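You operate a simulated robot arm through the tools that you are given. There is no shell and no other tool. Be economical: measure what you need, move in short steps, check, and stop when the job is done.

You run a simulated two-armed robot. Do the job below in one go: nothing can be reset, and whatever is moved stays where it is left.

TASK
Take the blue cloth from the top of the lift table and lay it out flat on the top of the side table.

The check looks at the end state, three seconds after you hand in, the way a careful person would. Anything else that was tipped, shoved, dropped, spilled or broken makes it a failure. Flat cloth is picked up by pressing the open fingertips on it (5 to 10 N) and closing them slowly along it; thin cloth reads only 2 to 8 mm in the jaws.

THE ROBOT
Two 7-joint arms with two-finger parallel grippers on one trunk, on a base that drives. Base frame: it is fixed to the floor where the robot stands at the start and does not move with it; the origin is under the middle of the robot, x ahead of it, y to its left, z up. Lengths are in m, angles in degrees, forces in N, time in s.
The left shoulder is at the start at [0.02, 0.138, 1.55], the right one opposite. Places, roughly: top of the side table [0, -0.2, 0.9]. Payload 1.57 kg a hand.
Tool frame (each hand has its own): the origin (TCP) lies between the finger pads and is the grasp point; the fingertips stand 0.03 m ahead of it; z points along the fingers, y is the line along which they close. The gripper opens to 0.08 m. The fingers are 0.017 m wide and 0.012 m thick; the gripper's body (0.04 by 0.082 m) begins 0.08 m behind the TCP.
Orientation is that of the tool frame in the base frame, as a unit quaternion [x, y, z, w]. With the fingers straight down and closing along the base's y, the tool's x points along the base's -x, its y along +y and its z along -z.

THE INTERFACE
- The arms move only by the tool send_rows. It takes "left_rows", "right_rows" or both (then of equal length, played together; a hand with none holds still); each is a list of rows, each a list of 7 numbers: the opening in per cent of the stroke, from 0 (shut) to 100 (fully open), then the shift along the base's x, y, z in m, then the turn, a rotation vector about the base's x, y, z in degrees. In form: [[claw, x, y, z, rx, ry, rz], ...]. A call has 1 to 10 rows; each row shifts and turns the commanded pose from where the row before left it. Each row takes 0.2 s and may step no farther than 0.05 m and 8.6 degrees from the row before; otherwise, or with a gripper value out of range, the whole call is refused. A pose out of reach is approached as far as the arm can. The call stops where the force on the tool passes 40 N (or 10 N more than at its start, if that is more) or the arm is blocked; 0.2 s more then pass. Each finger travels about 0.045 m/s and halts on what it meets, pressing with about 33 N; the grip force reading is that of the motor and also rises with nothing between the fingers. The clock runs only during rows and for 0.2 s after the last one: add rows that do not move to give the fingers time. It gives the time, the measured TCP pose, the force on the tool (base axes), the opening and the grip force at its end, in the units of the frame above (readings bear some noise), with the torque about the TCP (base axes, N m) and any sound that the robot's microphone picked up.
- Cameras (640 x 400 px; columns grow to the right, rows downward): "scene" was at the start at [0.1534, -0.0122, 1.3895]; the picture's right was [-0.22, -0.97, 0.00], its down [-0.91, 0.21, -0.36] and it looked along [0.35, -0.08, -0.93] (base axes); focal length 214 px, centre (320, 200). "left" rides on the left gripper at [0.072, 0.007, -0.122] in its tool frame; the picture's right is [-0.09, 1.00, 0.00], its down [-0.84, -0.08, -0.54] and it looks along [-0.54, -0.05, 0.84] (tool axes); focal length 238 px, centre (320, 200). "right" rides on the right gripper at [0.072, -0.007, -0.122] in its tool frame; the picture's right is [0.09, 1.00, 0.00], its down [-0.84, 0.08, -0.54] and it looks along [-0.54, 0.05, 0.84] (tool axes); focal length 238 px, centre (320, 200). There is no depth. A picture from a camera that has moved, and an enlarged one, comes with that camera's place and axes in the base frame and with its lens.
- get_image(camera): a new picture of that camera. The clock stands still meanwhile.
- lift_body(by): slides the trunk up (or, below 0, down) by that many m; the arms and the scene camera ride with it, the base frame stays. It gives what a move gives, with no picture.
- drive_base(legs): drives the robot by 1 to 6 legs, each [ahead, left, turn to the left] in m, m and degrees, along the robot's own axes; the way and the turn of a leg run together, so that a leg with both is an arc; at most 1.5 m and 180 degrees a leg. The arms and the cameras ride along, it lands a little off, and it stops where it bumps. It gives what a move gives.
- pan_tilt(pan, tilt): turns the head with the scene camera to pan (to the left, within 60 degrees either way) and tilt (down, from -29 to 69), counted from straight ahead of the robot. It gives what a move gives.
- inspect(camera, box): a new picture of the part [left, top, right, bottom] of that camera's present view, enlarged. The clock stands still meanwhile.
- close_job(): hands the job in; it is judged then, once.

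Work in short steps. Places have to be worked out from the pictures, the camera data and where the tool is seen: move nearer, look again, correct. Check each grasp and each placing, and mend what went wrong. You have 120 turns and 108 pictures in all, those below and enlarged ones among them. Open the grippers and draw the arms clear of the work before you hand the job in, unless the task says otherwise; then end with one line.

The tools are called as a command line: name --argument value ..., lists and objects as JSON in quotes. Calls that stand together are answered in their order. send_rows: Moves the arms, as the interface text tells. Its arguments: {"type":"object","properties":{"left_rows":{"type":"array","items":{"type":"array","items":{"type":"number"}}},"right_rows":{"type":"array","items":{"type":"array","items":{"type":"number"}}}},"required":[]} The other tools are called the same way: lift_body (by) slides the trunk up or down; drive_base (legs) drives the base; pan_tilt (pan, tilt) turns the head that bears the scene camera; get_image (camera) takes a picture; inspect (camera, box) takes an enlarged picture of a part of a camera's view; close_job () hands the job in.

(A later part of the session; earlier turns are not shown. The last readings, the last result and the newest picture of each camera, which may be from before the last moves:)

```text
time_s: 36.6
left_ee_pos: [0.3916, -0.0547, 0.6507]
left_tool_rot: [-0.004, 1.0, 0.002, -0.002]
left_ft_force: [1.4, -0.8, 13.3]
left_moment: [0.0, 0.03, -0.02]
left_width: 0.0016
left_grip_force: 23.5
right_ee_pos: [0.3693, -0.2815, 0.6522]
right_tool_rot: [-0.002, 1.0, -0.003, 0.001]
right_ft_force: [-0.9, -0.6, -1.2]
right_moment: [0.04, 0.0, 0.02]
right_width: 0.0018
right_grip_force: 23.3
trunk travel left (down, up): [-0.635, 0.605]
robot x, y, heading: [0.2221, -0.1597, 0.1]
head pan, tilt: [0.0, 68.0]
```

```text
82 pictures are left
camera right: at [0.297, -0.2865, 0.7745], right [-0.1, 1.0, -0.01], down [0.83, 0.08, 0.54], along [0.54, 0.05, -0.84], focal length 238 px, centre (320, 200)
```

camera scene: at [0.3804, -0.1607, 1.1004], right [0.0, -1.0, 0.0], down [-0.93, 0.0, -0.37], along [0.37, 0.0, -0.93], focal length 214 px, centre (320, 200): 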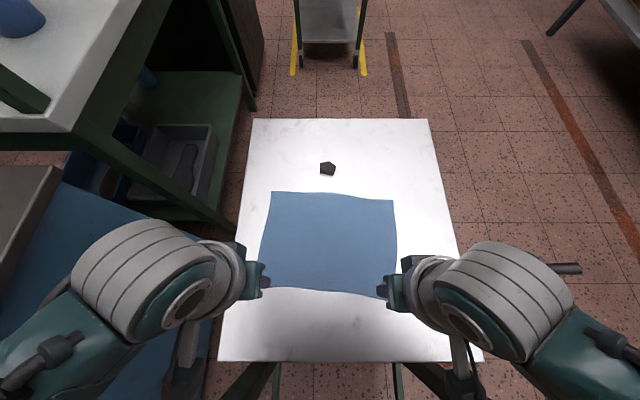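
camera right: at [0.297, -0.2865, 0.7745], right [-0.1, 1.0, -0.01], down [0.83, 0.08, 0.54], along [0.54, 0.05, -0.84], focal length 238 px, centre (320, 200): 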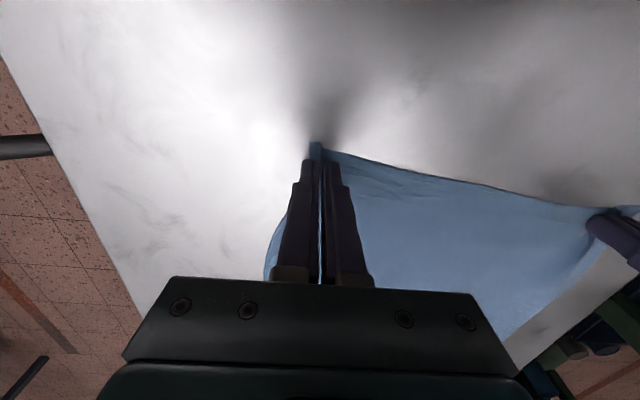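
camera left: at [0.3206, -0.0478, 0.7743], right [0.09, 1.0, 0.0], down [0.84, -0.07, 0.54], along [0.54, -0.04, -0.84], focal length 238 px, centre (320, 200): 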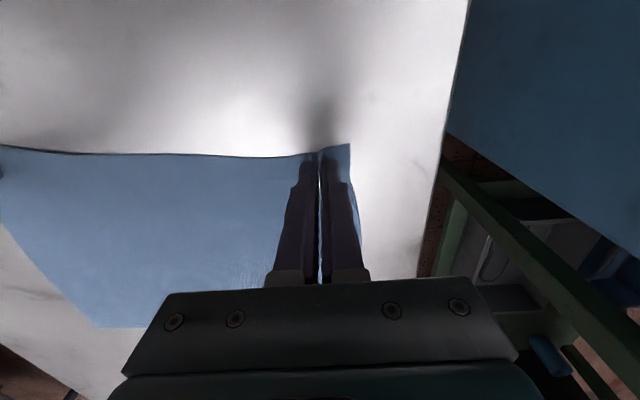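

Both hands now read ~1.7 mm of cloth. I'll lift 6 cm together and check.

send_rows --left_rows '[[0, 0, 0, 0.01, 0, 0, 0], [0, 0, 0, 0.01, 0, 0, 0], [0, 0, 0, 0.01, 0, 0, 0], [0, 0, 0, 0.01, 0, 0, 0], [0, 0, 0, 0.01, 0, 0, 0], [0, 0, 0, 0.01, 0, 0, 0]]' --right_rows '[[0, 0, 0, 0.01, 0, 0, 0], [0, 0, 0, 0.01, 0, 0, 0], [0, 0, 0, 0.01, 0, 0, 0], [0, 0, 0, 0.01, 0, 0, 0], [0, 0, 0, 0.01, 0, 0, 0], [0, 0, 0, 0.01, 0, 0, 0]]'

get_image --camera "scene"

get_image --camera "right"

get_image --camera "left"

```text
time_s: 38.0
left_ee_pos: [0.3908, -0.053, 0.7126]
left_tool_rot: [-0.003, 1.0, 0.003, -0.002]
left_ft_force: [0.9, 0.2, 0.3]
left_moment: [0.03, -0.03, -0.02]
left_width: 0.0018
left_grip_force: 23.3
right_ee_pos: [0.3707, -0.2812, 0.7119]
right_tool_rot: [-0.002, 1.0, -0.004, 0.001]
right_ft_force: [0.1, 0.2, -0.2]
right_moment: [0.01, -0.01, 0.0]
right_width: 0.0014
right_grip_force: 23.5
trunk travel left (down, up): [-0.635, 0.605]
robot x, y, heading: [0.2247, -0.1576, 0.2]
head pan, tilt: [0.0, 68.0]
```

```text
81 pictures are left
camera scene: at [0.3804, -0.1606, 1.1004], right [0.0, -1.0, 0.0], down [-0.93, 0.0, -0.37], along [0.37, 0.0, -0.93], focal length 214 px, centre (320, 200)
```

scene: 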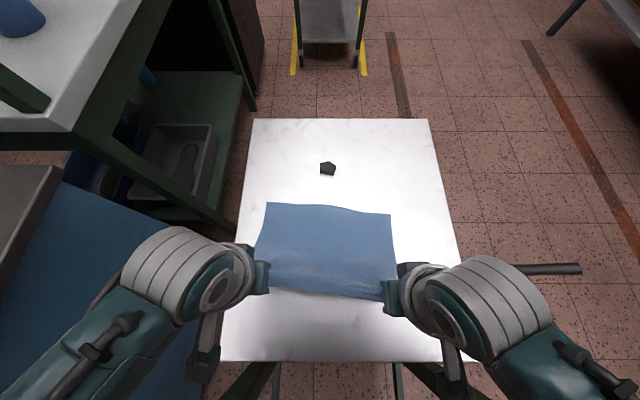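

```text
80 pictures are left
camera right: at [0.2971, -0.2864, 0.8346], right [-0.1, 1.0, -0.01], down [0.84, 0.08, 0.54], along [0.54, 0.05, -0.84], focal length 238 px, centre (320, 200)
```

right: 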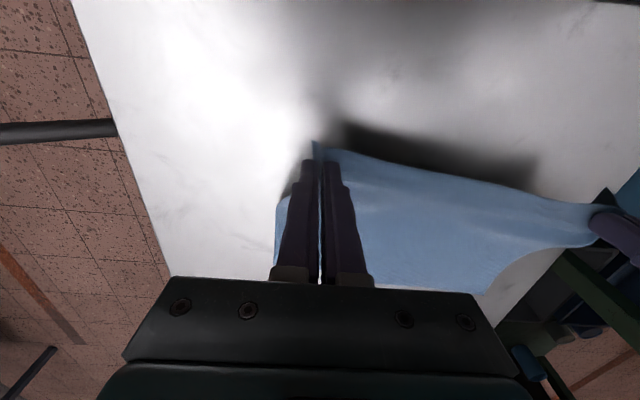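

```text
79 pictures are left
camera left: at [0.319, -0.0479, 0.8352], right [0.09, 1.0, 0.0], down [0.84, -0.07, 0.54], along [0.54, -0.04, -0.84], focal length 238 px, centre (320, 200)
```

left: 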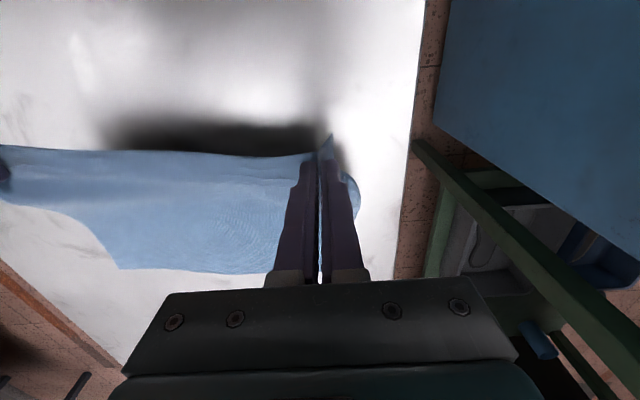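

Both hold. I'll raise the trunk 0.45 m here above the lift table so the cloth hangs free, then check.

lift_body --by 0.15

lift_body --by 0.33

get_image --camera "scene"

get_image --camera "left"

```text
time_s: 39.8
left_ee_pos: [0.3908, -0.0538, 0.861]
left_tool_rot: [-0.004, 1.0, 0.002, -0.001]
left_ft_force: [0.2, -0.7, -0.6]
left_moment: [0.01, 0.04, 0.01]
left_width: 0.0018
left_grip_force: 23.1
right_ee_pos: [0.3694, -0.2808, 0.8614]
right_tool_rot: [-0.002, 1.0, -0.004, 0.001]
right_ft_force: [0.5, 0.3, -0.7]
right_moment: [0.01, -0.01, 0.01]
right_width: 0.0019
right_grip_force: 23.3
trunk travel left (down, up): [-0.785, 0.455]
robot x, y, heading: [0.2232, -0.1609, 0.0]
head pan, tilt: [0.0, 68.0]
```

```text
time_s: 43.0
left_ee_pos: [0.391, -0.0545, 1.1918]
left_tool_rot: [-0.004, 1.0, 0.002, -0.001]
left_ft_force: [-0.1, 0.6, -0.4]
left_moment: [0.05, -0.01, -0.01]
left_width: 0.0019
left_grip_force: 23.4
right_ee_pos: [0.37, -0.2808, 1.1923]
right_tool_rot: [-0.002, 1.0, -0.003, 0.001]
right_ft_force: [0.0, -1.0, 0.2]
right_moment: [0.01, 0.02, 0.03]
right_width: 0.0019
right_grip_force: 23.7
trunk travel left (down, up): [-1.115, 0.125]
robot x, y, heading: [0.2217, -0.1616, 0.2]
head pan, tilt: [0.0, 68.0]
```

```text
78 pictures are left
camera scene: at [0.3804, -0.1606, 1.5803], right [0.0, -1.0, 0.0], down [-0.93, 0.0, -0.37], along [0.37, 0.0, -0.93], focal length 214 px, centre (320, 200)
```

scene: 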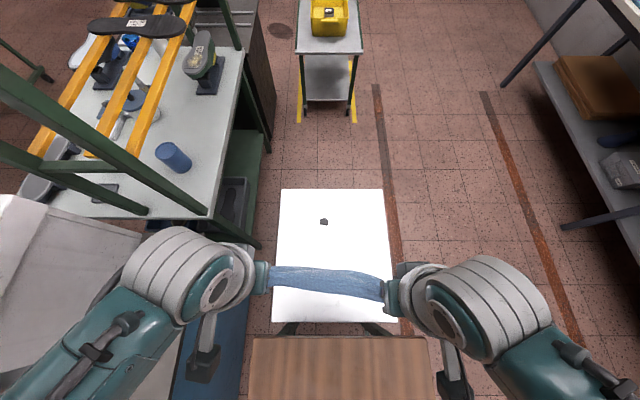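

```text
77 pictures are left
camera left: at [0.3191, -0.048, 1.315], right [0.09, 1.0, 0.0], down [0.84, -0.07, 0.54], along [0.54, -0.04, -0.84], focal length 238 px, centre (320, 200)
```

left: 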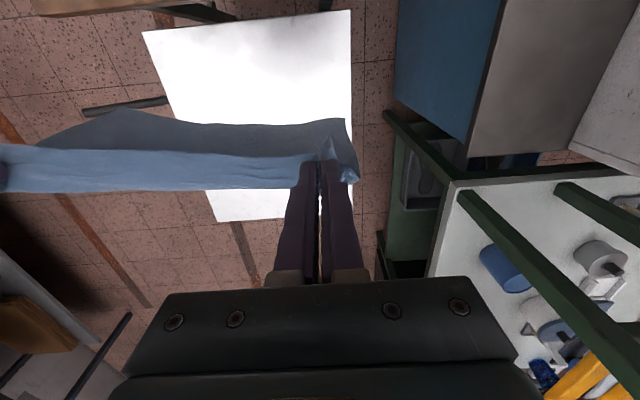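

The cloth hangs free between both hands. I'll drive back 0.29 m and 0.035 m right so it hangs above the side table, at a height that clears it.

drive_base --legs '[[-0.29, -0.035, 0]]'

get_image --camera "scene"

get_image --camera "left"

get_image --camera "right"

```text
time_s: 45.0
left_ee_pos: [0.1041, -0.089, 1.1923]
left_tool_rot: [-0.004, 1.0, 0.001, 0.0]
left_ft_force: [0.3, -0.5, -0.8]
left_moment: [0.02, 0.01, 0.0]
left_width: 0.0019
left_grip_force: 23.1
right_ee_pos: [0.0853, -0.3166, 1.1917]
right_tool_rot: [-0.003, 1.0, -0.004, 0.001]
right_ft_force: [0.2, 0.4, 0.7]
right_moment: [-0.01, 0.0, 0.0]
right_width: 0.0019
right_grip_force: 22.8
trunk travel left (down, up): [-1.115, 0.125]
robot x, y, heading: [-0.0595, -0.2028, 0.3]
head pan, tilt: [0.0, 68.0]
```

```text
76 pictures are left
camera scene: at [0.0944, -0.1956, 1.5804], right [0.0, -1.0, 0.0], down [-0.93, 0.0, -0.37], along [0.37, 0.0, -0.93], focal length 214 px, centre (320, 200)
```

scene: 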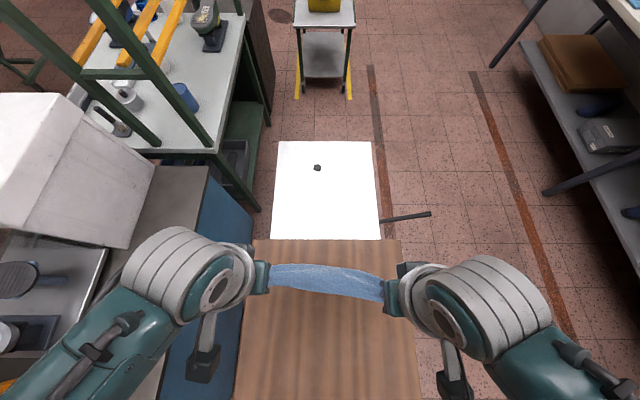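

```text
75 pictures are left
camera left: at [0.0329, -0.0832, 1.315], right [0.08, 1.0, 0.0], down [0.84, -0.07, 0.54], along [0.54, -0.04, -0.84], focal length 238 px, centre (320, 200)
```

left: 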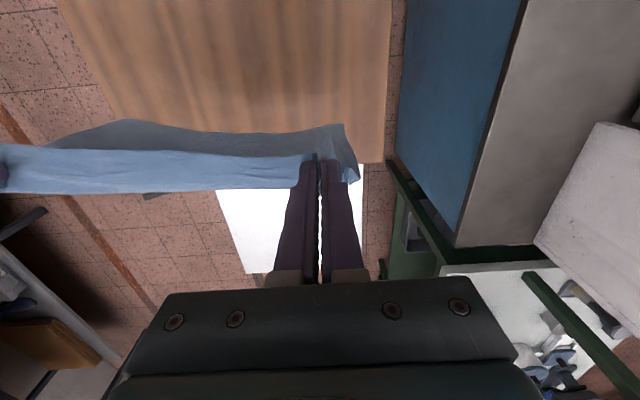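

```text
74 pictures are left
camera right: at [0.0116, -0.3216, 1.3145], right [-0.1, 1.0, -0.01], down [0.83, 0.09, 0.54], along [0.54, 0.05, -0.84], focal length 238 px, centre (320, 200)
```

right: 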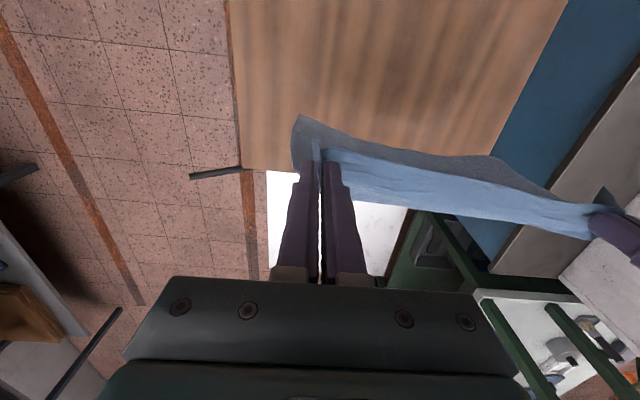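

Geometry checks out: the cloth bottom is ≈0.955, just above the table (top 0.9). I'll lower until the free edge touches, then alternate driving back and lowering to lay it towards −x.

lift_body --by -0.07

get_image --camera "left"

get_image --camera "right"

```text
time_s: 46.1
left_ee_pos: [0.1057, -0.0879, 1.1223]
left_tool_rot: [-0.005, 1.0, 0.002, -0.001]
left_ft_force: [0.0, -0.2, -0.3]
left_moment: [-0.05, 0.02, 0.01]
left_width: 0.0019
left_grip_force: 23.2
right_ee_pos: [0.0835, -0.3157, 1.1227]
right_tool_rot: [-0.003, 1.0, -0.005, 0.001]
right_ft_force: [-0.1, 0.5, -0.3]
right_moment: [0.0, 0.04, 0.02]
right_width: 0.002
right_grip_force: 23.1
trunk travel left (down, up): [-1.045, 0.195]
robot x, y, heading: [-0.0618, -0.1968, 0.6]
head pan, tilt: [0.0, 68.0]
```

```text
73 pictures are left
camera left: at [0.0329, -0.0832, 1.245], right [0.08, 1.0, 0.0], down [0.84, -0.07, 0.54], along [0.54, -0.04, -0.84], focal length 238 px, centre (320, 200)
```

left: 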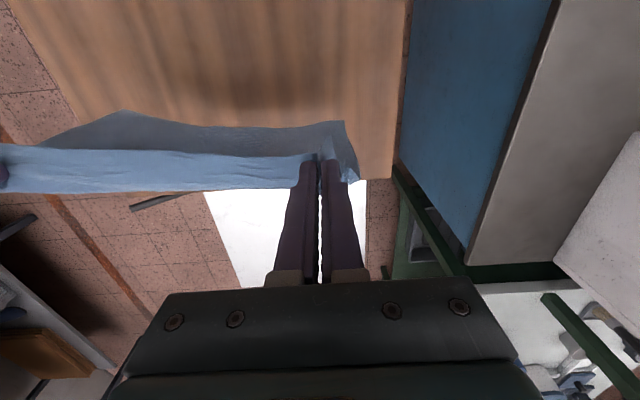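

```text
72 pictures are left
camera right: at [0.0116, -0.3216, 1.2445], right [-0.1, 1.0, -0.01], down [0.83, 0.09, 0.54], along [0.54, 0.05, -0.84], focal length 238 px, centre (320, 200)
```

right: 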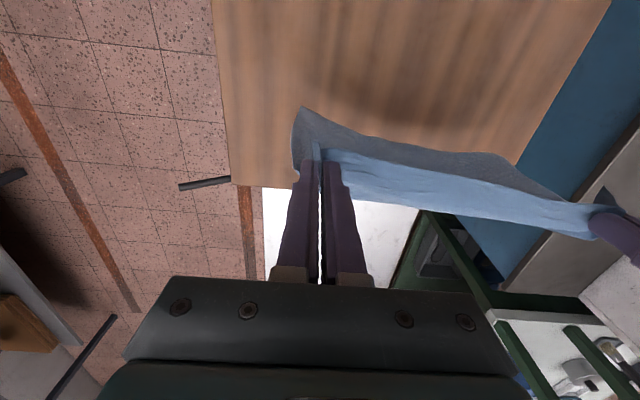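

The bottom edge seems to be still ~6 cm above the top; its picture position barely changed relative to the hand. I'll lower another 6 cm.

lift_body --by -0.06

get_image --camera "left"

get_image --camera "right"

```text
time_s: 47.1
left_ee_pos: [0.1051, -0.0885, 1.0618]
left_tool_rot: [-0.005, 1.0, 0.001, -0.001]
left_ft_force: [0.3, -0.1, 0.0]
left_moment: [-0.04, 0.01, 0.0]
left_width: 0.0017
left_grip_force: 23.8
right_ee_pos: [0.0833, -0.3159, 1.0619]
right_tool_rot: [-0.003, 1.0, -0.002, 0.001]
right_ft_force: [-0.1, 1.2, -0.3]
right_moment: [-0.03, 0.01, 0.0]
right_width: 0.0014
right_grip_force: 23.7
trunk travel left (down, up): [-0.985, 0.255]
robot x, y, heading: [-0.0612, -0.1958, 0.2]
head pan, tilt: [0.0, 68.0]
```

```text
71 pictures are left
camera left: at [0.0329, -0.0832, 1.185], right [0.08, 1.0, 0.0], down [0.84, -0.07, 0.54], along [0.54, -0.04, -0.84], focal length 238 px, centre (320, 200)
```

left: 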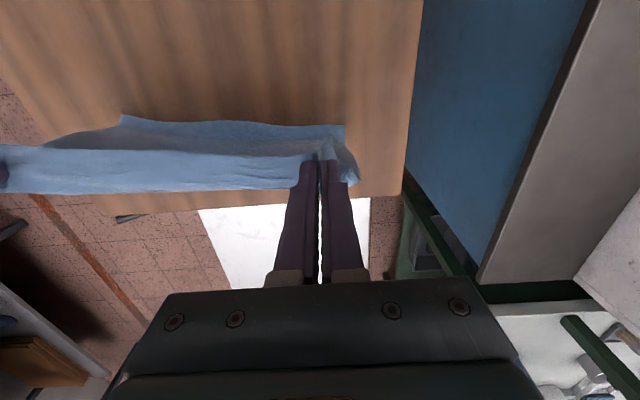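

```text
70 pictures are left
camera right: at [0.0116, -0.3216, 1.1845], right [-0.1, 1.0, -0.01], down [0.83, 0.09, 0.54], along [0.54, 0.05, -0.84], focal length 238 px, centre (320, 200)
```

right: 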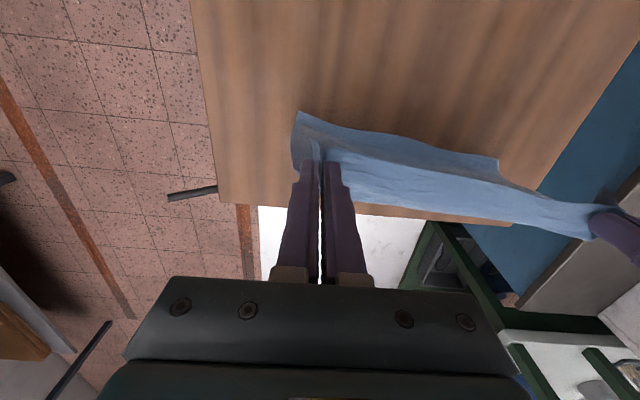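

The free edge now rests on the table at x≈0.107, directly under the hands, with some slack. I'll drive back 0.11 m to draw the slack towards −x and check.

drive_base --legs '[[-0.11, 0, 0]]'

get_image --camera "scene"

get_image --camera "left"

get_image --camera "right"

```text
time_s: 48.3
left_ee_pos: [-0.0071, -0.0894, 1.0613]
left_tool_rot: [-0.005, 1.0, 0.002, -0.001]
left_ft_force: [0.7, -0.2, -0.3]
left_moment: [0.01, -0.02, -0.01]
left_width: 0.0018
left_grip_force: 23.4
right_ee_pos: [-0.0285, -0.3173, 1.0626]
right_tool_rot: [-0.004, 1.0, -0.003, 0.002]
right_ft_force: [0.2, 0.2, -0.3]
right_moment: [0.01, -0.01, 0.0]
right_width: 0.0016
right_grip_force: 23.3
trunk travel left (down, up): [-0.985, 0.255]
robot x, y, heading: [-0.1772, -0.1947, 0.3]
head pan, tilt: [0.0, 68.0]
```

```text
69 pictures are left
camera scene: at [-0.0183, -0.1961, 1.4504], right [0.01, -1.0, 0.0], down [-0.93, -0.01, -0.37], along [0.37, 0.0, -0.93], focal length 214 px, centre (320, 200)
```

scene: 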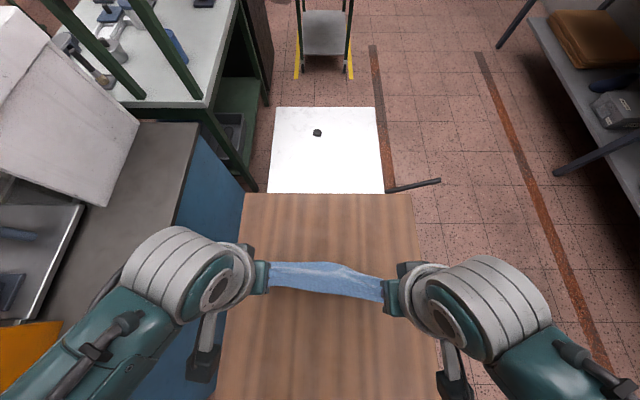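

```text
68 pictures are left
camera left: at [-0.0798, -0.0837, 1.1851], right [0.08, 1.0, 0.0], down [0.84, -0.07, 0.54], along [0.54, -0.04, -0.84], focal length 238 px, centre (320, 200)
```

left: 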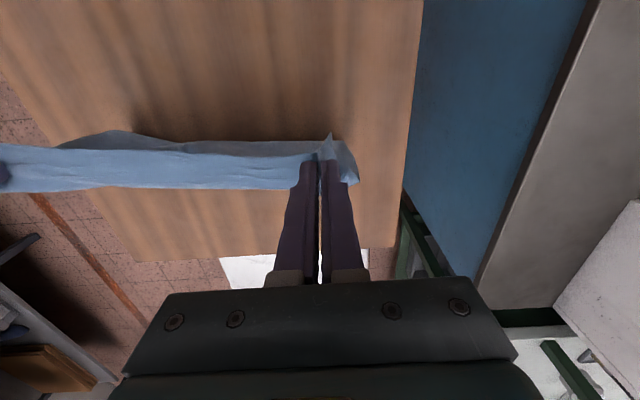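

```text
67 pictures are left
camera right: at [-0.1008, -0.3221, 1.1845], right [-0.1, 0.99, -0.01], down [0.83, 0.09, 0.54], along [0.54, 0.05, -0.84], focal length 238 px, centre (320, 200)
```

right: 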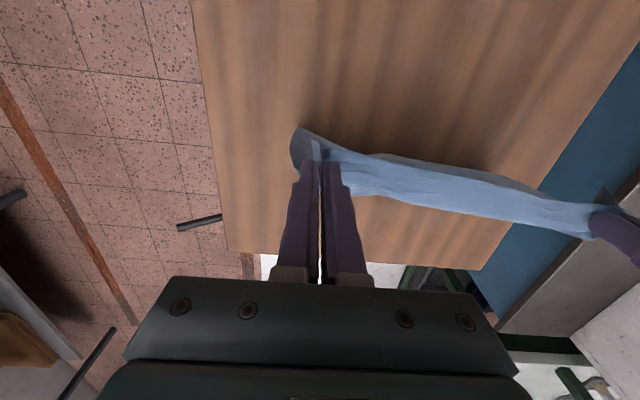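

The light cloth slid along; the free edge is now only ~5 cm ahead of the hands (x≈0.035). I'll lower further so more of it rests on the table.

lift_body --by -0.05

drive_base --legs '[[-0.03, 0, 0]]'

get_image --camera "scene"

get_image --camera "left"

```text
time_s: 49.2
left_ee_pos: [-0.0084, -0.0885, 1.0122]
left_tool_rot: [-0.005, 1.0, 0.002, -0.001]
left_ft_force: [-1.3, -0.2, 0.7]
left_moment: [0.0, 0.02, 0.03]
left_width: 0.0017
left_grip_force: 23.5
right_ee_pos: [-0.0296, -0.3168, 1.0124]
right_tool_rot: [-0.003, 1.0, -0.004, 0.002]
right_ft_force: [0.4, -0.2, -0.2]
right_moment: [-0.01, 0.0, 0.03]
right_width: 0.0019
right_grip_force: 23.7
trunk travel left (down, up): [-0.935, 0.305]
robot x, y, heading: [-0.1769, -0.1979, 0.4]
head pan, tilt: [0.0, 68.0]
```

```text
time_s: 50.0
left_ee_pos: [-0.0374, -0.089, 1.0109]
left_tool_rot: [-0.006, 1.0, 0.001, -0.001]
left_ft_force: [0.0, -0.1, 0.9]
left_moment: [0.0, -0.01, 0.0]
left_width: 0.0018
left_grip_force: 23.2
right_ee_pos: [-0.0581, -0.3173, 1.0127]
right_tool_rot: [-0.003, 1.0, -0.004, 0.002]
right_ft_force: [1.1, 0.3, -0.5]
right_moment: [0.03, 0.01, 0.0]
right_width: 0.0018
right_grip_force: 23.7
trunk travel left (down, up): [-0.935, 0.305]
robot x, y, heading: [-0.2027, -0.194, 0.1]
head pan, tilt: [0.0, 68.0]
```

```text
66 pictures are left
camera scene: at [-0.0478, -0.1963, 1.4004], right [0.01, -1.0, 0.0], down [-0.93, -0.01, -0.37], along [0.37, 0.0, -0.93], focal length 214 px, centre (320, 200)
```

scene: 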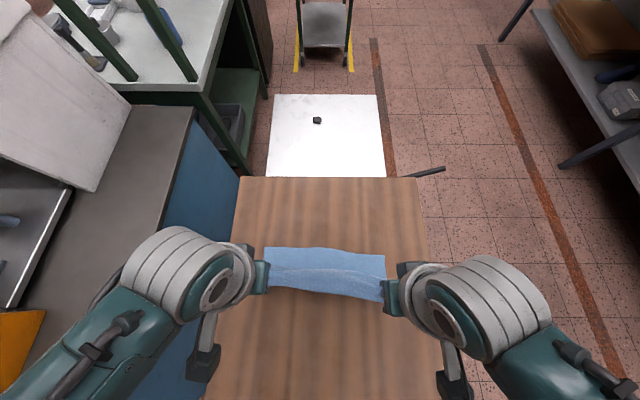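

```text
65 pictures are left
camera left: at [-0.1092, -0.0839, 1.1351], right [0.08, 1.0, 0.0], down [0.84, -0.07, 0.54], along [0.54, -0.04, -0.84], focal length 238 px, centre (320, 200)
```

left: 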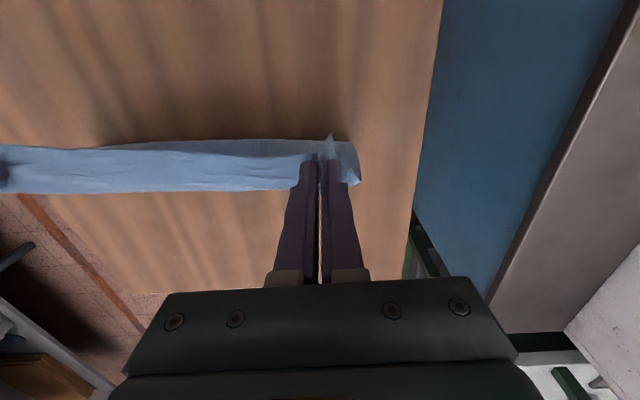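

Now the free edge rests straight at x≈0.034 and stayed put. I'll continue laying: back 0.07, down 0.04, back 0.03.

drive_base --legs '[[-0.07, 0, 0]]'

lift_body --by -0.04

get_image --camera "scene"

get_image --camera "left"

```text
time_s: 51.1
left_ee_pos: [-0.1087, -0.089, 1.0123]
left_tool_rot: [-0.005, 1.0, 0.002, -0.001]
left_ft_force: [1.1, 0.5, 0.3]
left_moment: [0.01, 0.03, 0.01]
left_width: 0.0018
left_grip_force: 23.5
right_ee_pos: [-0.1288, -0.3174, 1.0116]
right_tool_rot: [-0.003, 1.0, -0.004, 0.002]
right_ft_force: [0.1, 0.7, -0.6]
right_moment: [0.0, 0.0, -0.01]
right_width: 0.0019
right_grip_force: 23.6
trunk travel left (down, up): [-0.935, 0.305]
robot x, y, heading: [-0.2765, -0.1985, 0.3]
head pan, tilt: [0.0, 68.0]
```

```text
time_s: 51.9
left_ee_pos: [-0.1097, -0.0891, 0.9721]
left_tool_rot: [-0.005, 1.0, 0.002, -0.001]
left_ft_force: [0.1, 0.1, -0.1]
left_moment: [-0.02, 0.0, 0.01]
left_width: 0.0017
left_grip_force: 23.5
right_ee_pos: [-0.1292, -0.3179, 0.9715]
right_tool_rot: [-0.003, 1.0, -0.003, 0.002]
right_ft_force: [-0.1, 0.1, -0.2]
right_moment: [-0.02, 0.02, -0.01]
right_width: 0.0016
right_grip_force: 23.4
trunk travel left (down, up): [-0.895, 0.345]
robot x, y, heading: [-0.276, -0.1999, 0.3]
head pan, tilt: [0.0, 68.0]
```

```text
64 pictures are left
camera scene: at [-0.119, -0.1967, 1.3603], right [0.01, -1.0, 0.0], down [-0.93, -0.01, -0.37], along [0.37, 0.0, -0.93], focal length 214 px, centre (320, 200)
```

scene: 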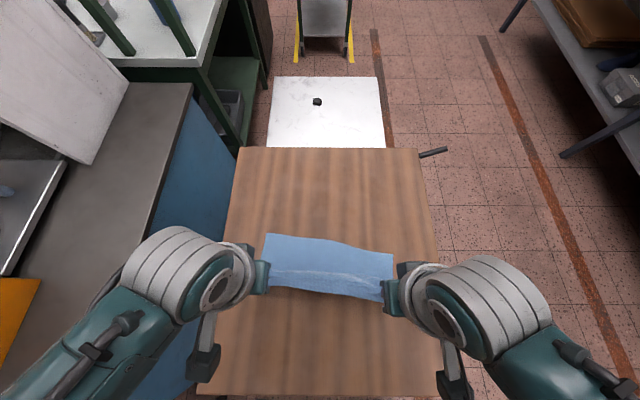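

```text
63 pictures are left
camera left: at [-0.1804, -0.0843, 1.0951], right [0.08, 1.0, 0.0], down [0.84, -0.07, 0.54], along [0.54, -0.04, -0.84], focal length 238 px, centre (320, 200)
```

left: 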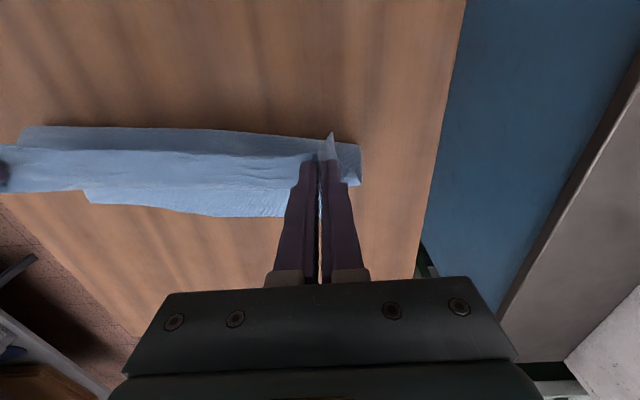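

The free edge dragged along to x≈−0.03. I need a closer look at the shape before going on.

inspect --camera "scene" --box '[220, 200, 440, 340]'

inspect --camera "left" --box '[0, 80, 400, 300]'

get_image --camera "right"

```text
2.86 times, centred on (330, 270) of scene
camera zoom: at [-0.119, -0.1967, 1.3603], right [0.01, -1.0, 0.0], down [-0.93, -0.01, -0.37], along [0.37, 0.0, -0.93], focal length 613 px, centre (291, 0)
```

zoom: 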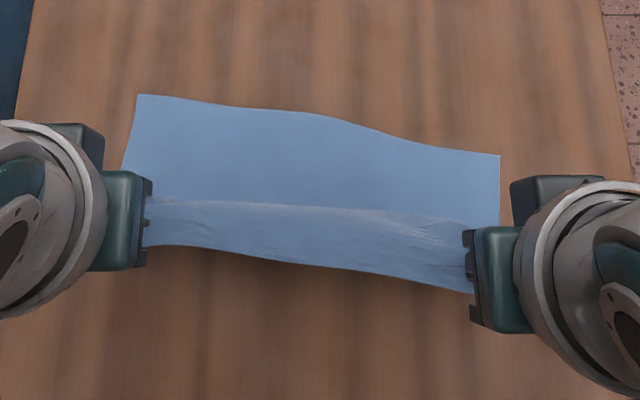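

```text
1.60 times, centred on (200, 190) of left
camera zoom: at [-0.1804, -0.0843, 1.0951], right [0.08, 1.0, 0.0], down [0.84, -0.07, 0.54], along [0.54, -0.04, -0.84], focal length 381 px, centre (512, 216)
```

zoom: 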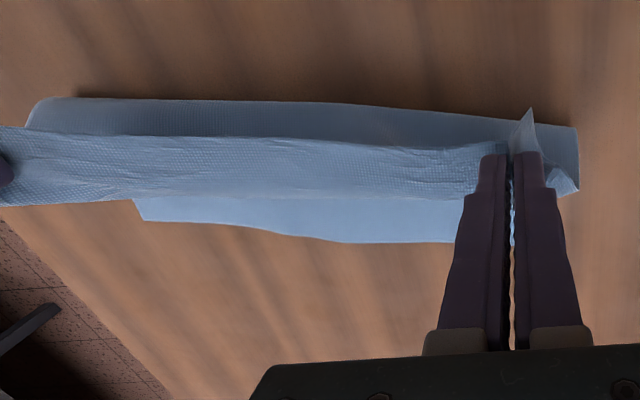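

```text
60 pictures are left
camera right: at [-0.2014, -0.3227, 1.0945], right [-0.1, 0.99, -0.01], down [0.83, 0.09, 0.54], along [0.54, 0.05, -0.84], focal length 238 px, centre (320, 200)
```

right: 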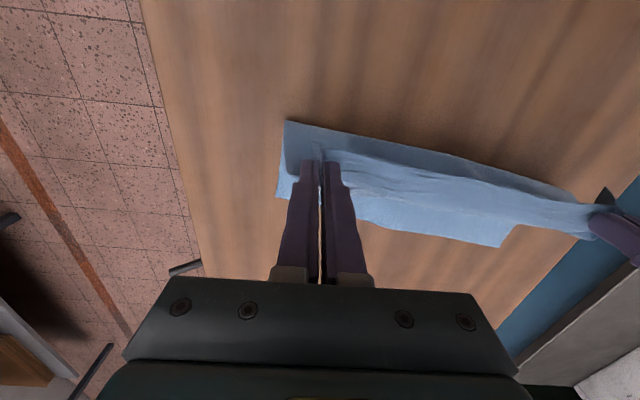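

The cloth lies in an S: the lower layer is on the table, folds at x≈−0.13, and comes back up to the grip. Pulling the hands back slowly should unroll it while the lower layer's friction holds it.

send_rows --left_rows '[[0, -0.006, 0, -0.002, 0, 0, 0], [0, -0.006, 0, -0.002, 0, 0, 0], [0, -0.006, 0, -0.002, 0, 0, 0], [0, -0.006, 0, -0.002, 0, 0, 0], [0, -0.006, 0, -0.002, 0, 0, 0], [0, -0.006, 0, 0, 0, 0, 0], [0, -0.006, 0, 0, 0, 0, 0], [0, -0.006, 0, 0, 0, 0, 0], [0, -0.006, 0, 0, 0, 0, 0], [0, -0.006, 0, 0, 0, 0, 0]]' --right_rows '[[0, -0.006, 0, -0.002, 0, 0, 0], [0, -0.006, 0, -0.002, 0, 0, 0], [0, -0.006, 0, -0.002, 0, 0, 0], [0, -0.006, 0, -0.002, 0, 0, 0], [0, -0.006, 0, -0.002, 0, 0, 0], [0, -0.006, 0, 0, 0, 0, 0], [0, -0.006, 0, 0, 0, 0, 0], [0, -0.006, 0, 0, 0, 0, 0], [0, -0.006, 0, 0, 0, 0, 0], [0, -0.006, 0, 0, 0, 0, 0]]'

inspect --camera "scene" --box '[200, 180, 440, 380]'

get_image --camera "left"

```text
time_s: 54.1
left_ee_pos: [-0.1701, -0.0891, 0.9614]
left_tool_rot: [-0.006, 1.0, 0.003, -0.001]
left_ft_force: [-0.3, -0.9, -0.3]
left_moment: [0.02, 0.01, -0.02]
left_width: 0.0017
left_grip_force: 22.9
right_ee_pos: [-0.1872, -0.3172, 0.9625]
right_tool_rot: [-0.004, 1.0, -0.004, 0.001]
right_ft_force: [0.0, 0.1, 0.5]
right_moment: [0.01, 0.01, -0.02]
right_width: 0.0017
right_grip_force: 22.8
trunk travel left (down, up): [-0.895, 0.345]
robot x, y, heading: [-0.2739, -0.1968, 0.3]
head pan, tilt: [0.0, 68.0]
```

```text
2.00 times, centred on (320, 280) of scene
camera zoom: at [-0.119, -0.1967, 1.3604], right [0.01, -1.0, 0.0], down [-0.93, -0.01, -0.37], along [0.37, 0.0, -0.93], focal length 429 px, centre (320, 40)
```

zoom: 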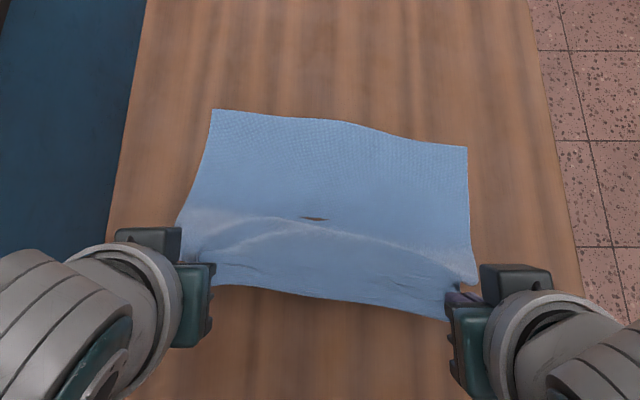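

```text
58 pictures are left
camera left: at [-0.2405, -0.0834, 1.084], right [0.08, 1.0, 0.0], down [0.84, -0.07, 0.54], along [0.54, -0.04, -0.84], focal length 238 px, centre (320, 200)
```

left: 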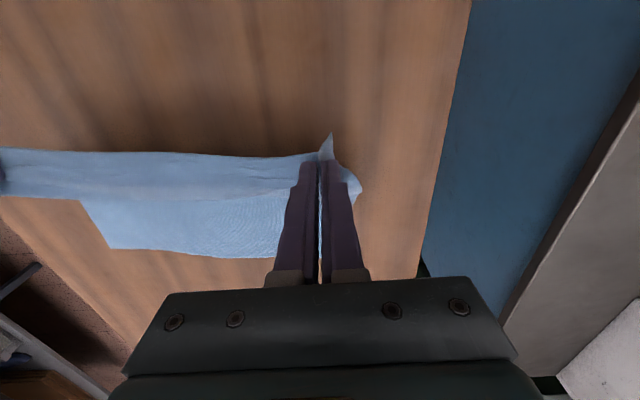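

That worked: the lower layer stayed put and the S is unrolling (d≈0.15). I'll move the base back 3 cm to take up the rest of the slack, then lower the hands gradually.

drive_base --legs '[[-0.03, 0, 0]]'

send_rows --left_rows '[[0, 0, 0, -0.005, 0, 0, 0], [0, 0, 0, -0.005, 0, 0, 0], [0, 0, 0, -0.005, 0, 0, 0], [0, 0, 0, 0, 0, 0, 0]]' --right_rows '[[0, 0, 0, -0.005, 0, 0, 0], [0, 0, 0, -0.005, 0, 0, 0], [0, 0, 0, -0.005, 0, 0, 0], [0, 0, 0, 0, 0, 0, 0]]'

inspect --camera "scene" --box '[200, 180, 440, 380]'

get_image --camera "left"

get_image --camera "right"

```text
time_s: 54.9
left_ee_pos: [-0.1982, -0.0888, 0.9604]
left_tool_rot: [-0.005, 1.0, 0.001, -0.001]
left_ft_force: [0.3, 0.0, 1.1]
left_moment: [0.04, 0.03, -0.05]
left_width: 0.0018
left_grip_force: 23.4
right_ee_pos: [-0.2198, -0.3165, 0.962]
right_tool_rot: [-0.004, 1.0, -0.003, 0.001]
right_ft_force: [0.4, -0.9, 0.5]
right_moment: [-0.01, 0.02, 0.02]
right_width: 0.002
right_grip_force: 23.9
trunk travel left (down, up): [-0.895, 0.345]
robot x, y, heading: [-0.3037, -0.1979, 0.6]
head pan, tilt: [0.0, 68.0]
```

```text
time_s: 55.9
left_ee_pos: [-0.198, -0.0881, 0.9464]
left_tool_rot: [-0.006, 1.0, 0.002, 0.0]
left_ft_force: [-0.1, 0.3, -0.2]
left_moment: [-0.03, -0.01, -0.03]
left_width: 0.0018
left_grip_force: 24.1
right_ee_pos: [-0.2198, -0.3166, 0.9466]
right_tool_rot: [-0.004, 1.0, -0.004, 0.001]
right_ft_force: [0.5, -0.5, 0.1]
right_moment: [-0.01, -0.01, 0.06]
right_width: 0.0018
right_grip_force: 23.4
trunk travel left (down, up): [-0.895, 0.345]
robot x, y, heading: [-0.3019, -0.1953, 0.3]
head pan, tilt: [0.0, 68.0]
```

```text
2.00 times, centred on (320, 280) of scene
camera zoom: at [-0.1491, -0.1967, 1.3604], right [0.01, -1.0, 0.0], down [-0.93, -0.01, -0.37], along [0.37, 0.0, -0.93], focal length 429 px, centre (320, 40)
```

zoom: 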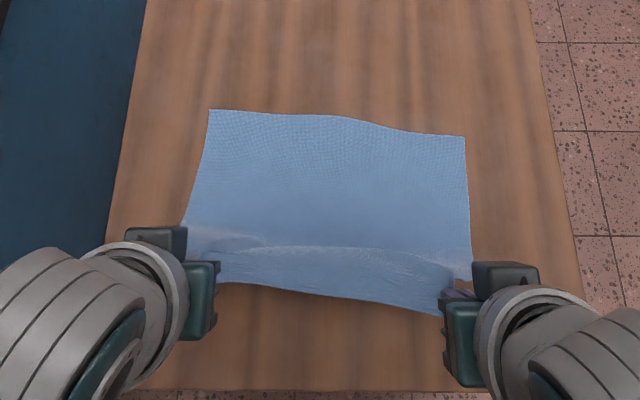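

```text
56 pictures are left
camera left: at [-0.2708, -0.0833, 1.069], right [0.08, 1.0, 0.0], down [0.84, -0.07, 0.54], along [0.54, -0.04, -0.84], focal length 238 px, centre (320, 200)
```

left: 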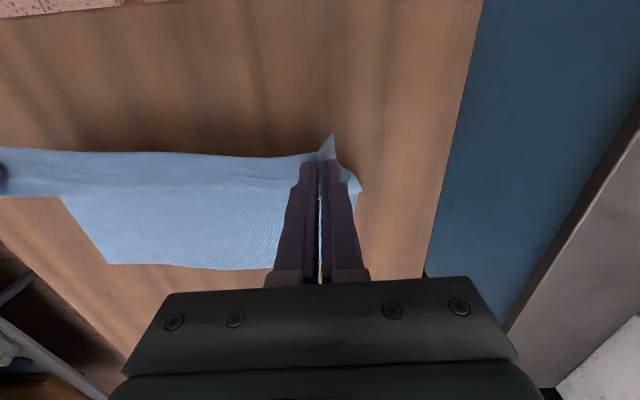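

```text
55 pictures are left
camera right: at [-0.291, -0.3224, 1.0699], right [-0.1, 0.99, -0.01], down [0.83, 0.09, 0.54], along [0.54, 0.05, -0.84], focal length 238 px, centre (320, 200)
```

right: 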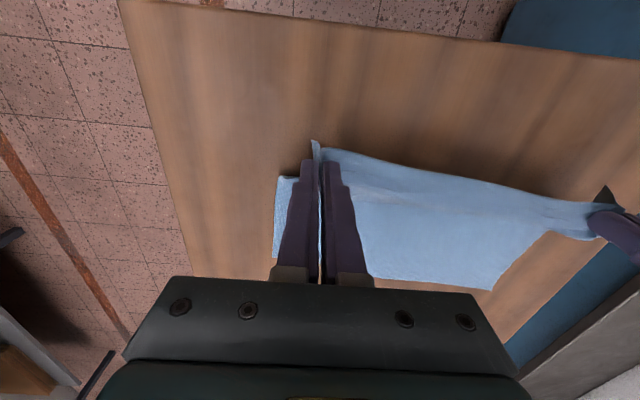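

The cloth is nearly extended, with a small roll near the hands. I'll lower the tips to the table carefully.

send_rows --left_rows '[[0, -0.002, 0, -0.004, 0, 0, 0], [0, -0.002, 0, -0.004, 0, 0, 0], [0, -0.002, 0, -0.003, 0, 0, 0], [0, 0, 0, 0, 0, 0, 0]]' --right_rows '[[0, -0.002, 0, -0.004, 0, 0, 0], [0, -0.002, 0, -0.004, 0, 0, 0], [0, -0.002, 0, -0.003, 0, 0, 0], [0, 0, 0, 0, 0, 0, 0]]'

send_rows --left_rows '[[0, 0, 0, -0.002, 0, 0, 0], [0, 0, 0, 0, 0, 0, 0]]' --right_rows '[[0, 0, 0, -0.002, 0, 0, 0], [0, 0, 0, 0, 0, 0, 0]]'

```text
time_s: 56.9
left_ee_pos: [-0.2031, -0.0883, 0.9342]
left_tool_rot: [-0.006, 1.0, 0.001, -0.001]
left_ft_force: [0.1, 0.3, 0.5]
left_moment: [-0.02, -0.01, 0.02]
left_width: 0.0017
left_grip_force: 23.8
right_ee_pos: [-0.2244, -0.3168, 0.9354]
right_tool_rot: [-0.005, 1.0, -0.004, 0.002]
right_ft_force: [-0.7, 0.5, 0.0]
right_moment: [-0.01, 0.01, -0.01]
right_width: 0.0018
right_grip_force: 23.2
trunk travel left (down, up): [-0.895, 0.345]
robot x, y, heading: [-0.3061, -0.1999, 0.1]
head pan, tilt: [0.0, 68.0]
```

```text
time_s: 57.5
left_ee_pos: [-0.2034, -0.089, 0.9328]
left_tool_rot: [-0.006, 1.0, 0.002, -0.001]
left_ft_force: [0.3, -0.2, -0.5]
left_moment: [0.01, 0.01, -0.01]
left_width: 0.0018
left_grip_force: 23.7
right_ee_pos: [-0.2221, -0.3158, 0.9334]
right_tool_rot: [-0.005, 1.0, -0.003, 0.002]
right_ft_force: [0.3, 0.0, 1.3]
right_moment: [-0.02, -0.01, -0.01]
right_width: 0.0019
right_grip_force: 23.7
trunk travel left (down, up): [-0.895, 0.345]
robot x, y, heading: [-0.3049, -0.1974, 0.4]
head pan, tilt: [0.0, 68.0]
```

send_rows --left_rows '[[0, 0, 0, -0.0015, 0, 0, 0], [0, 0, 0, 0, 0, 0, 0]]' --right_rows '[[0, 0, 0, -0.0015, 0, 0, 0], [0, 0, 0, 0, 0, 0, 0]]'

get_image --camera "left"

inspect --camera "scene" --box '[200, 180, 440, 380]'

```text
time_s: 58.1
left_ee_pos: [-0.2046, -0.0895, 0.9302]
left_tool_rot: [-0.005, 1.0, 0.001, -0.001]
left_ft_force: [0.4, -0.1, 0.1]
left_moment: [0.0, 0.02, -0.03]
left_width: 0.0018
left_grip_force: 23.7
right_ee_pos: [-0.2246, -0.318, 0.9333]
right_tool_rot: [-0.005, 1.0, -0.004, 0.002]
right_ft_force: [0.3, 0.0, 0.4]
right_moment: [-0.03, 0.02, -0.01]
right_width: 0.0018
right_grip_force: 23.2
trunk travel left (down, up): [-0.895, 0.345]
robot x, y, heading: [-0.2971, -0.197, 0.7]
head pan, tilt: [0.0, 68.0]
```

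```text
54 pictures are left
camera left: at [-0.2764, -0.0842, 1.0544], right [0.08, 1.0, 0.0], down [0.84, -0.07, 0.54], along [0.54, -0.04, -0.84], focal length 238 px, centre (320, 200)
```

left: 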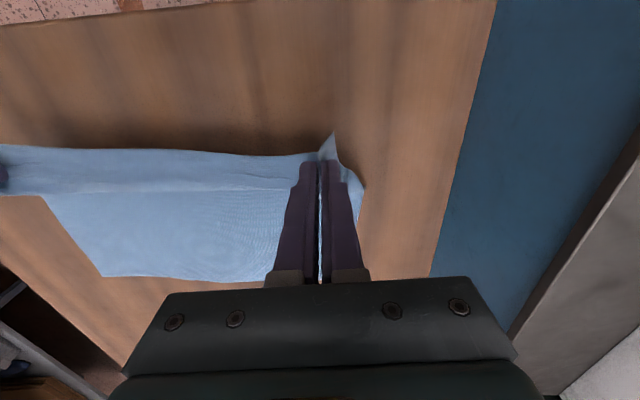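

```text
2.00 times, centred on (320, 280) of scene
camera zoom: at [-0.1491, -0.1967, 1.3604], right [0.01, -1.0, 0.0], down [-0.93, -0.01, -0.37], along [0.37, 0.0, -0.93], focal length 429 px, centre (320, 40)
```

zoom: 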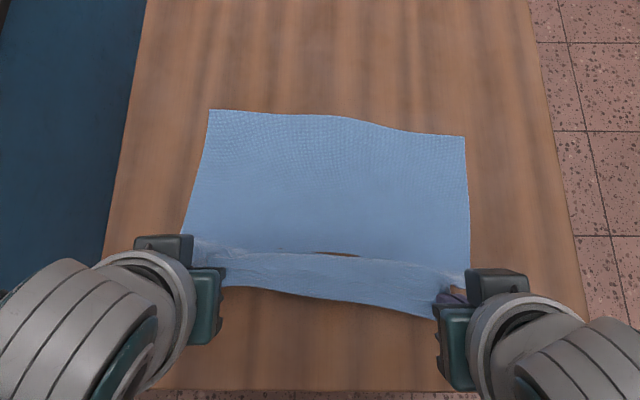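

Lowering left a ridge of slack near the grip line. I'll pull back slowly about 2.5 cm at this low height to take it out.

send_rows --left_rows '[[0, -0.003, 0, 0, 0, 0, 0], [0, -0.003, 0, 0, 0, 0, 0], [0, -0.003, 0, 0, 0, 0, 0], [0, -0.003, 0, 0, 0, 0, 0], [0, -0.003, 0, 0, 0, 0, 0], [0, -0.003, 0, 0, 0, 0, 0], [0, -0.003, 0, 0, 0, 0, 0], [0, -0.003, 0, 0, 0, 0, 0]]' --right_rows '[[0, -0.003, 0, 0, 0, 0, 0], [0, -0.003, 0, 0, 0, 0, 0], [0, -0.003, 0, 0, 0, 0, 0], [0, -0.003, 0, 0, 0, 0, 0], [0, -0.003, 0, 0, 0, 0, 0], [0, -0.003, 0, 0, 0, 0, 0], [0, -0.003, 0, 0, 0, 0, 0], [0, -0.003, 0, 0, 0, 0, 0]]'

inspect --camera "scene" --box '[200, 180, 440, 380]'

```text
time_s: 59.9
left_ee_pos: [-0.2292, -0.0888, 0.9311]
left_tool_rot: [-0.005, 1.0, 0.002, -0.001]
left_ft_force: [-0.3, -1.1, 0.1]
left_moment: [-0.02, 0.0, 0.0]
left_width: 0.0017
left_grip_force: 23.5
right_ee_pos: [-0.2482, -0.3182, 0.9328]
right_tool_rot: [-0.005, 1.0, -0.004, 0.002]
right_ft_force: [0.1, 0.6, -0.2]
right_moment: [-0.01, 0.02, -0.03]
right_width: 0.0017
right_grip_force: 23.3
trunk travel left (down, up): [-0.895, 0.345]
robot x, y, heading: [-0.3062, -0.1993, 0.5]
head pan, tilt: [0.0, 68.0]
```

```text
2.00 times, centred on (320, 280) of scene
camera zoom: at [-0.1491, -0.1967, 1.3604], right [0.01, -1.0, 0.0], down [-0.93, -0.01, -0.37], along [0.37, 0.0, -0.93], focal length 429 px, centre (320, 40)
```

zoom: 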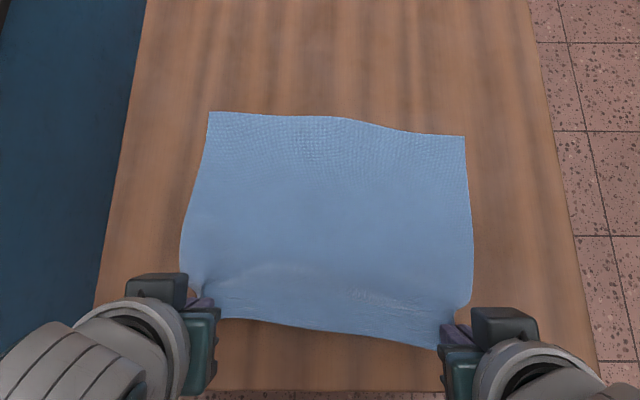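

The ridge is gone and the far edge stayed in place. I'll pull a last 8 mm, then open slowly and look.

send_rows --left_rows '[[0, -0.003, 0, 0, 0, 0, 0], [0, -0.003, 0, 0, 0, 0, 0], [0, -0.002, 0, -0.001, 0, 0, 0], [0, 0, 0, 0, 0, 0, 0], [5, 0, 0, 0, 0, 0, 0], [10, 0, 0, 0, 0, 0, 0], [18, 0, 0, 0, 0, 0, 0], [26, 0, 0, 0, 0, 0, 0], [30, 0, 0, 0, 0, 0, 0]]' --right_rows '[[0, -0.003, 0, 0, 0, 0, 0], [0, -0.003, 0, 0, 0, 0, 0], [0, -0.002, 0, -0.002, 0, 0, 0], [0, 0, 0, 0, 0, 0, 0], [5, 0, 0, 0, 0, 0, 0], [10, 0, 0, 0, 0, 0, 0], [18, 0, 0, 0, 0, 0, 0], [26, 0, 0, 0, 0, 0, 0], [30, 0, 0, 0, 0, 0, 0]]'

get_image --camera "left"

get_image --camera "right"

```text
time_s: 61.9
left_ee_pos: [-0.2381, -0.0887, 0.9299]
left_tool_rot: [-0.005, 1.0, 0.002, -0.002]
left_ft_force: [0.0, -0.2, -0.6]
left_moment: [0.0, -0.03, 0.01]
left_width: 0.0241
left_grip_force: 0.1
right_ee_pos: [-0.257, -0.3176, 0.9299]
right_tool_rot: [-0.005, 1.0, -0.004, 0.001]
right_ft_force: [0.6, -0.2, -0.5]
right_moment: [0.01, -0.01, 0.04]
right_width: 0.0237
right_grip_force: 0.0
trunk travel left (down, up): [-0.895, 0.345]
robot x, y, heading: [-0.3036, -0.1967, 0.5]
head pan, tilt: [0.0, 68.0]
```

```text
51 pictures are left
camera left: at [-0.3097, -0.0841, 1.0535], right [0.08, 1.0, 0.0], down [0.84, -0.07, 0.54], along [0.54, -0.04, -0.84], focal length 238 px, centre (320, 200)
```

left: 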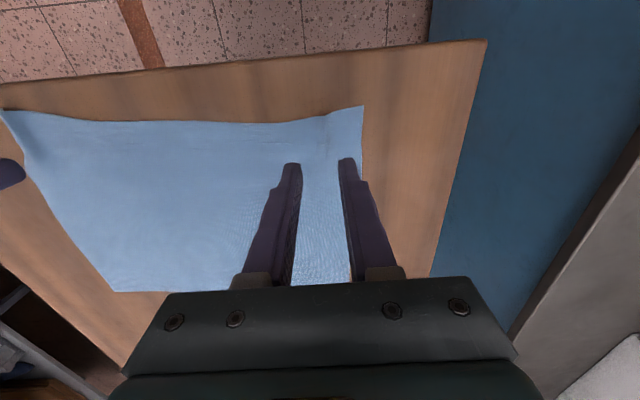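

```text
50 pictures are left
camera right: at [-0.3289, -0.3225, 1.0526], right [-0.1, 0.99, -0.01], down [0.83, 0.09, 0.54], along [0.54, 0.05, -0.84], focal length 238 px, centre (320, 200)
```

right: 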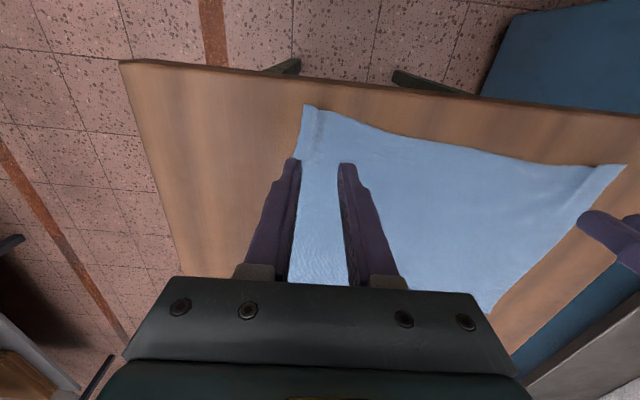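

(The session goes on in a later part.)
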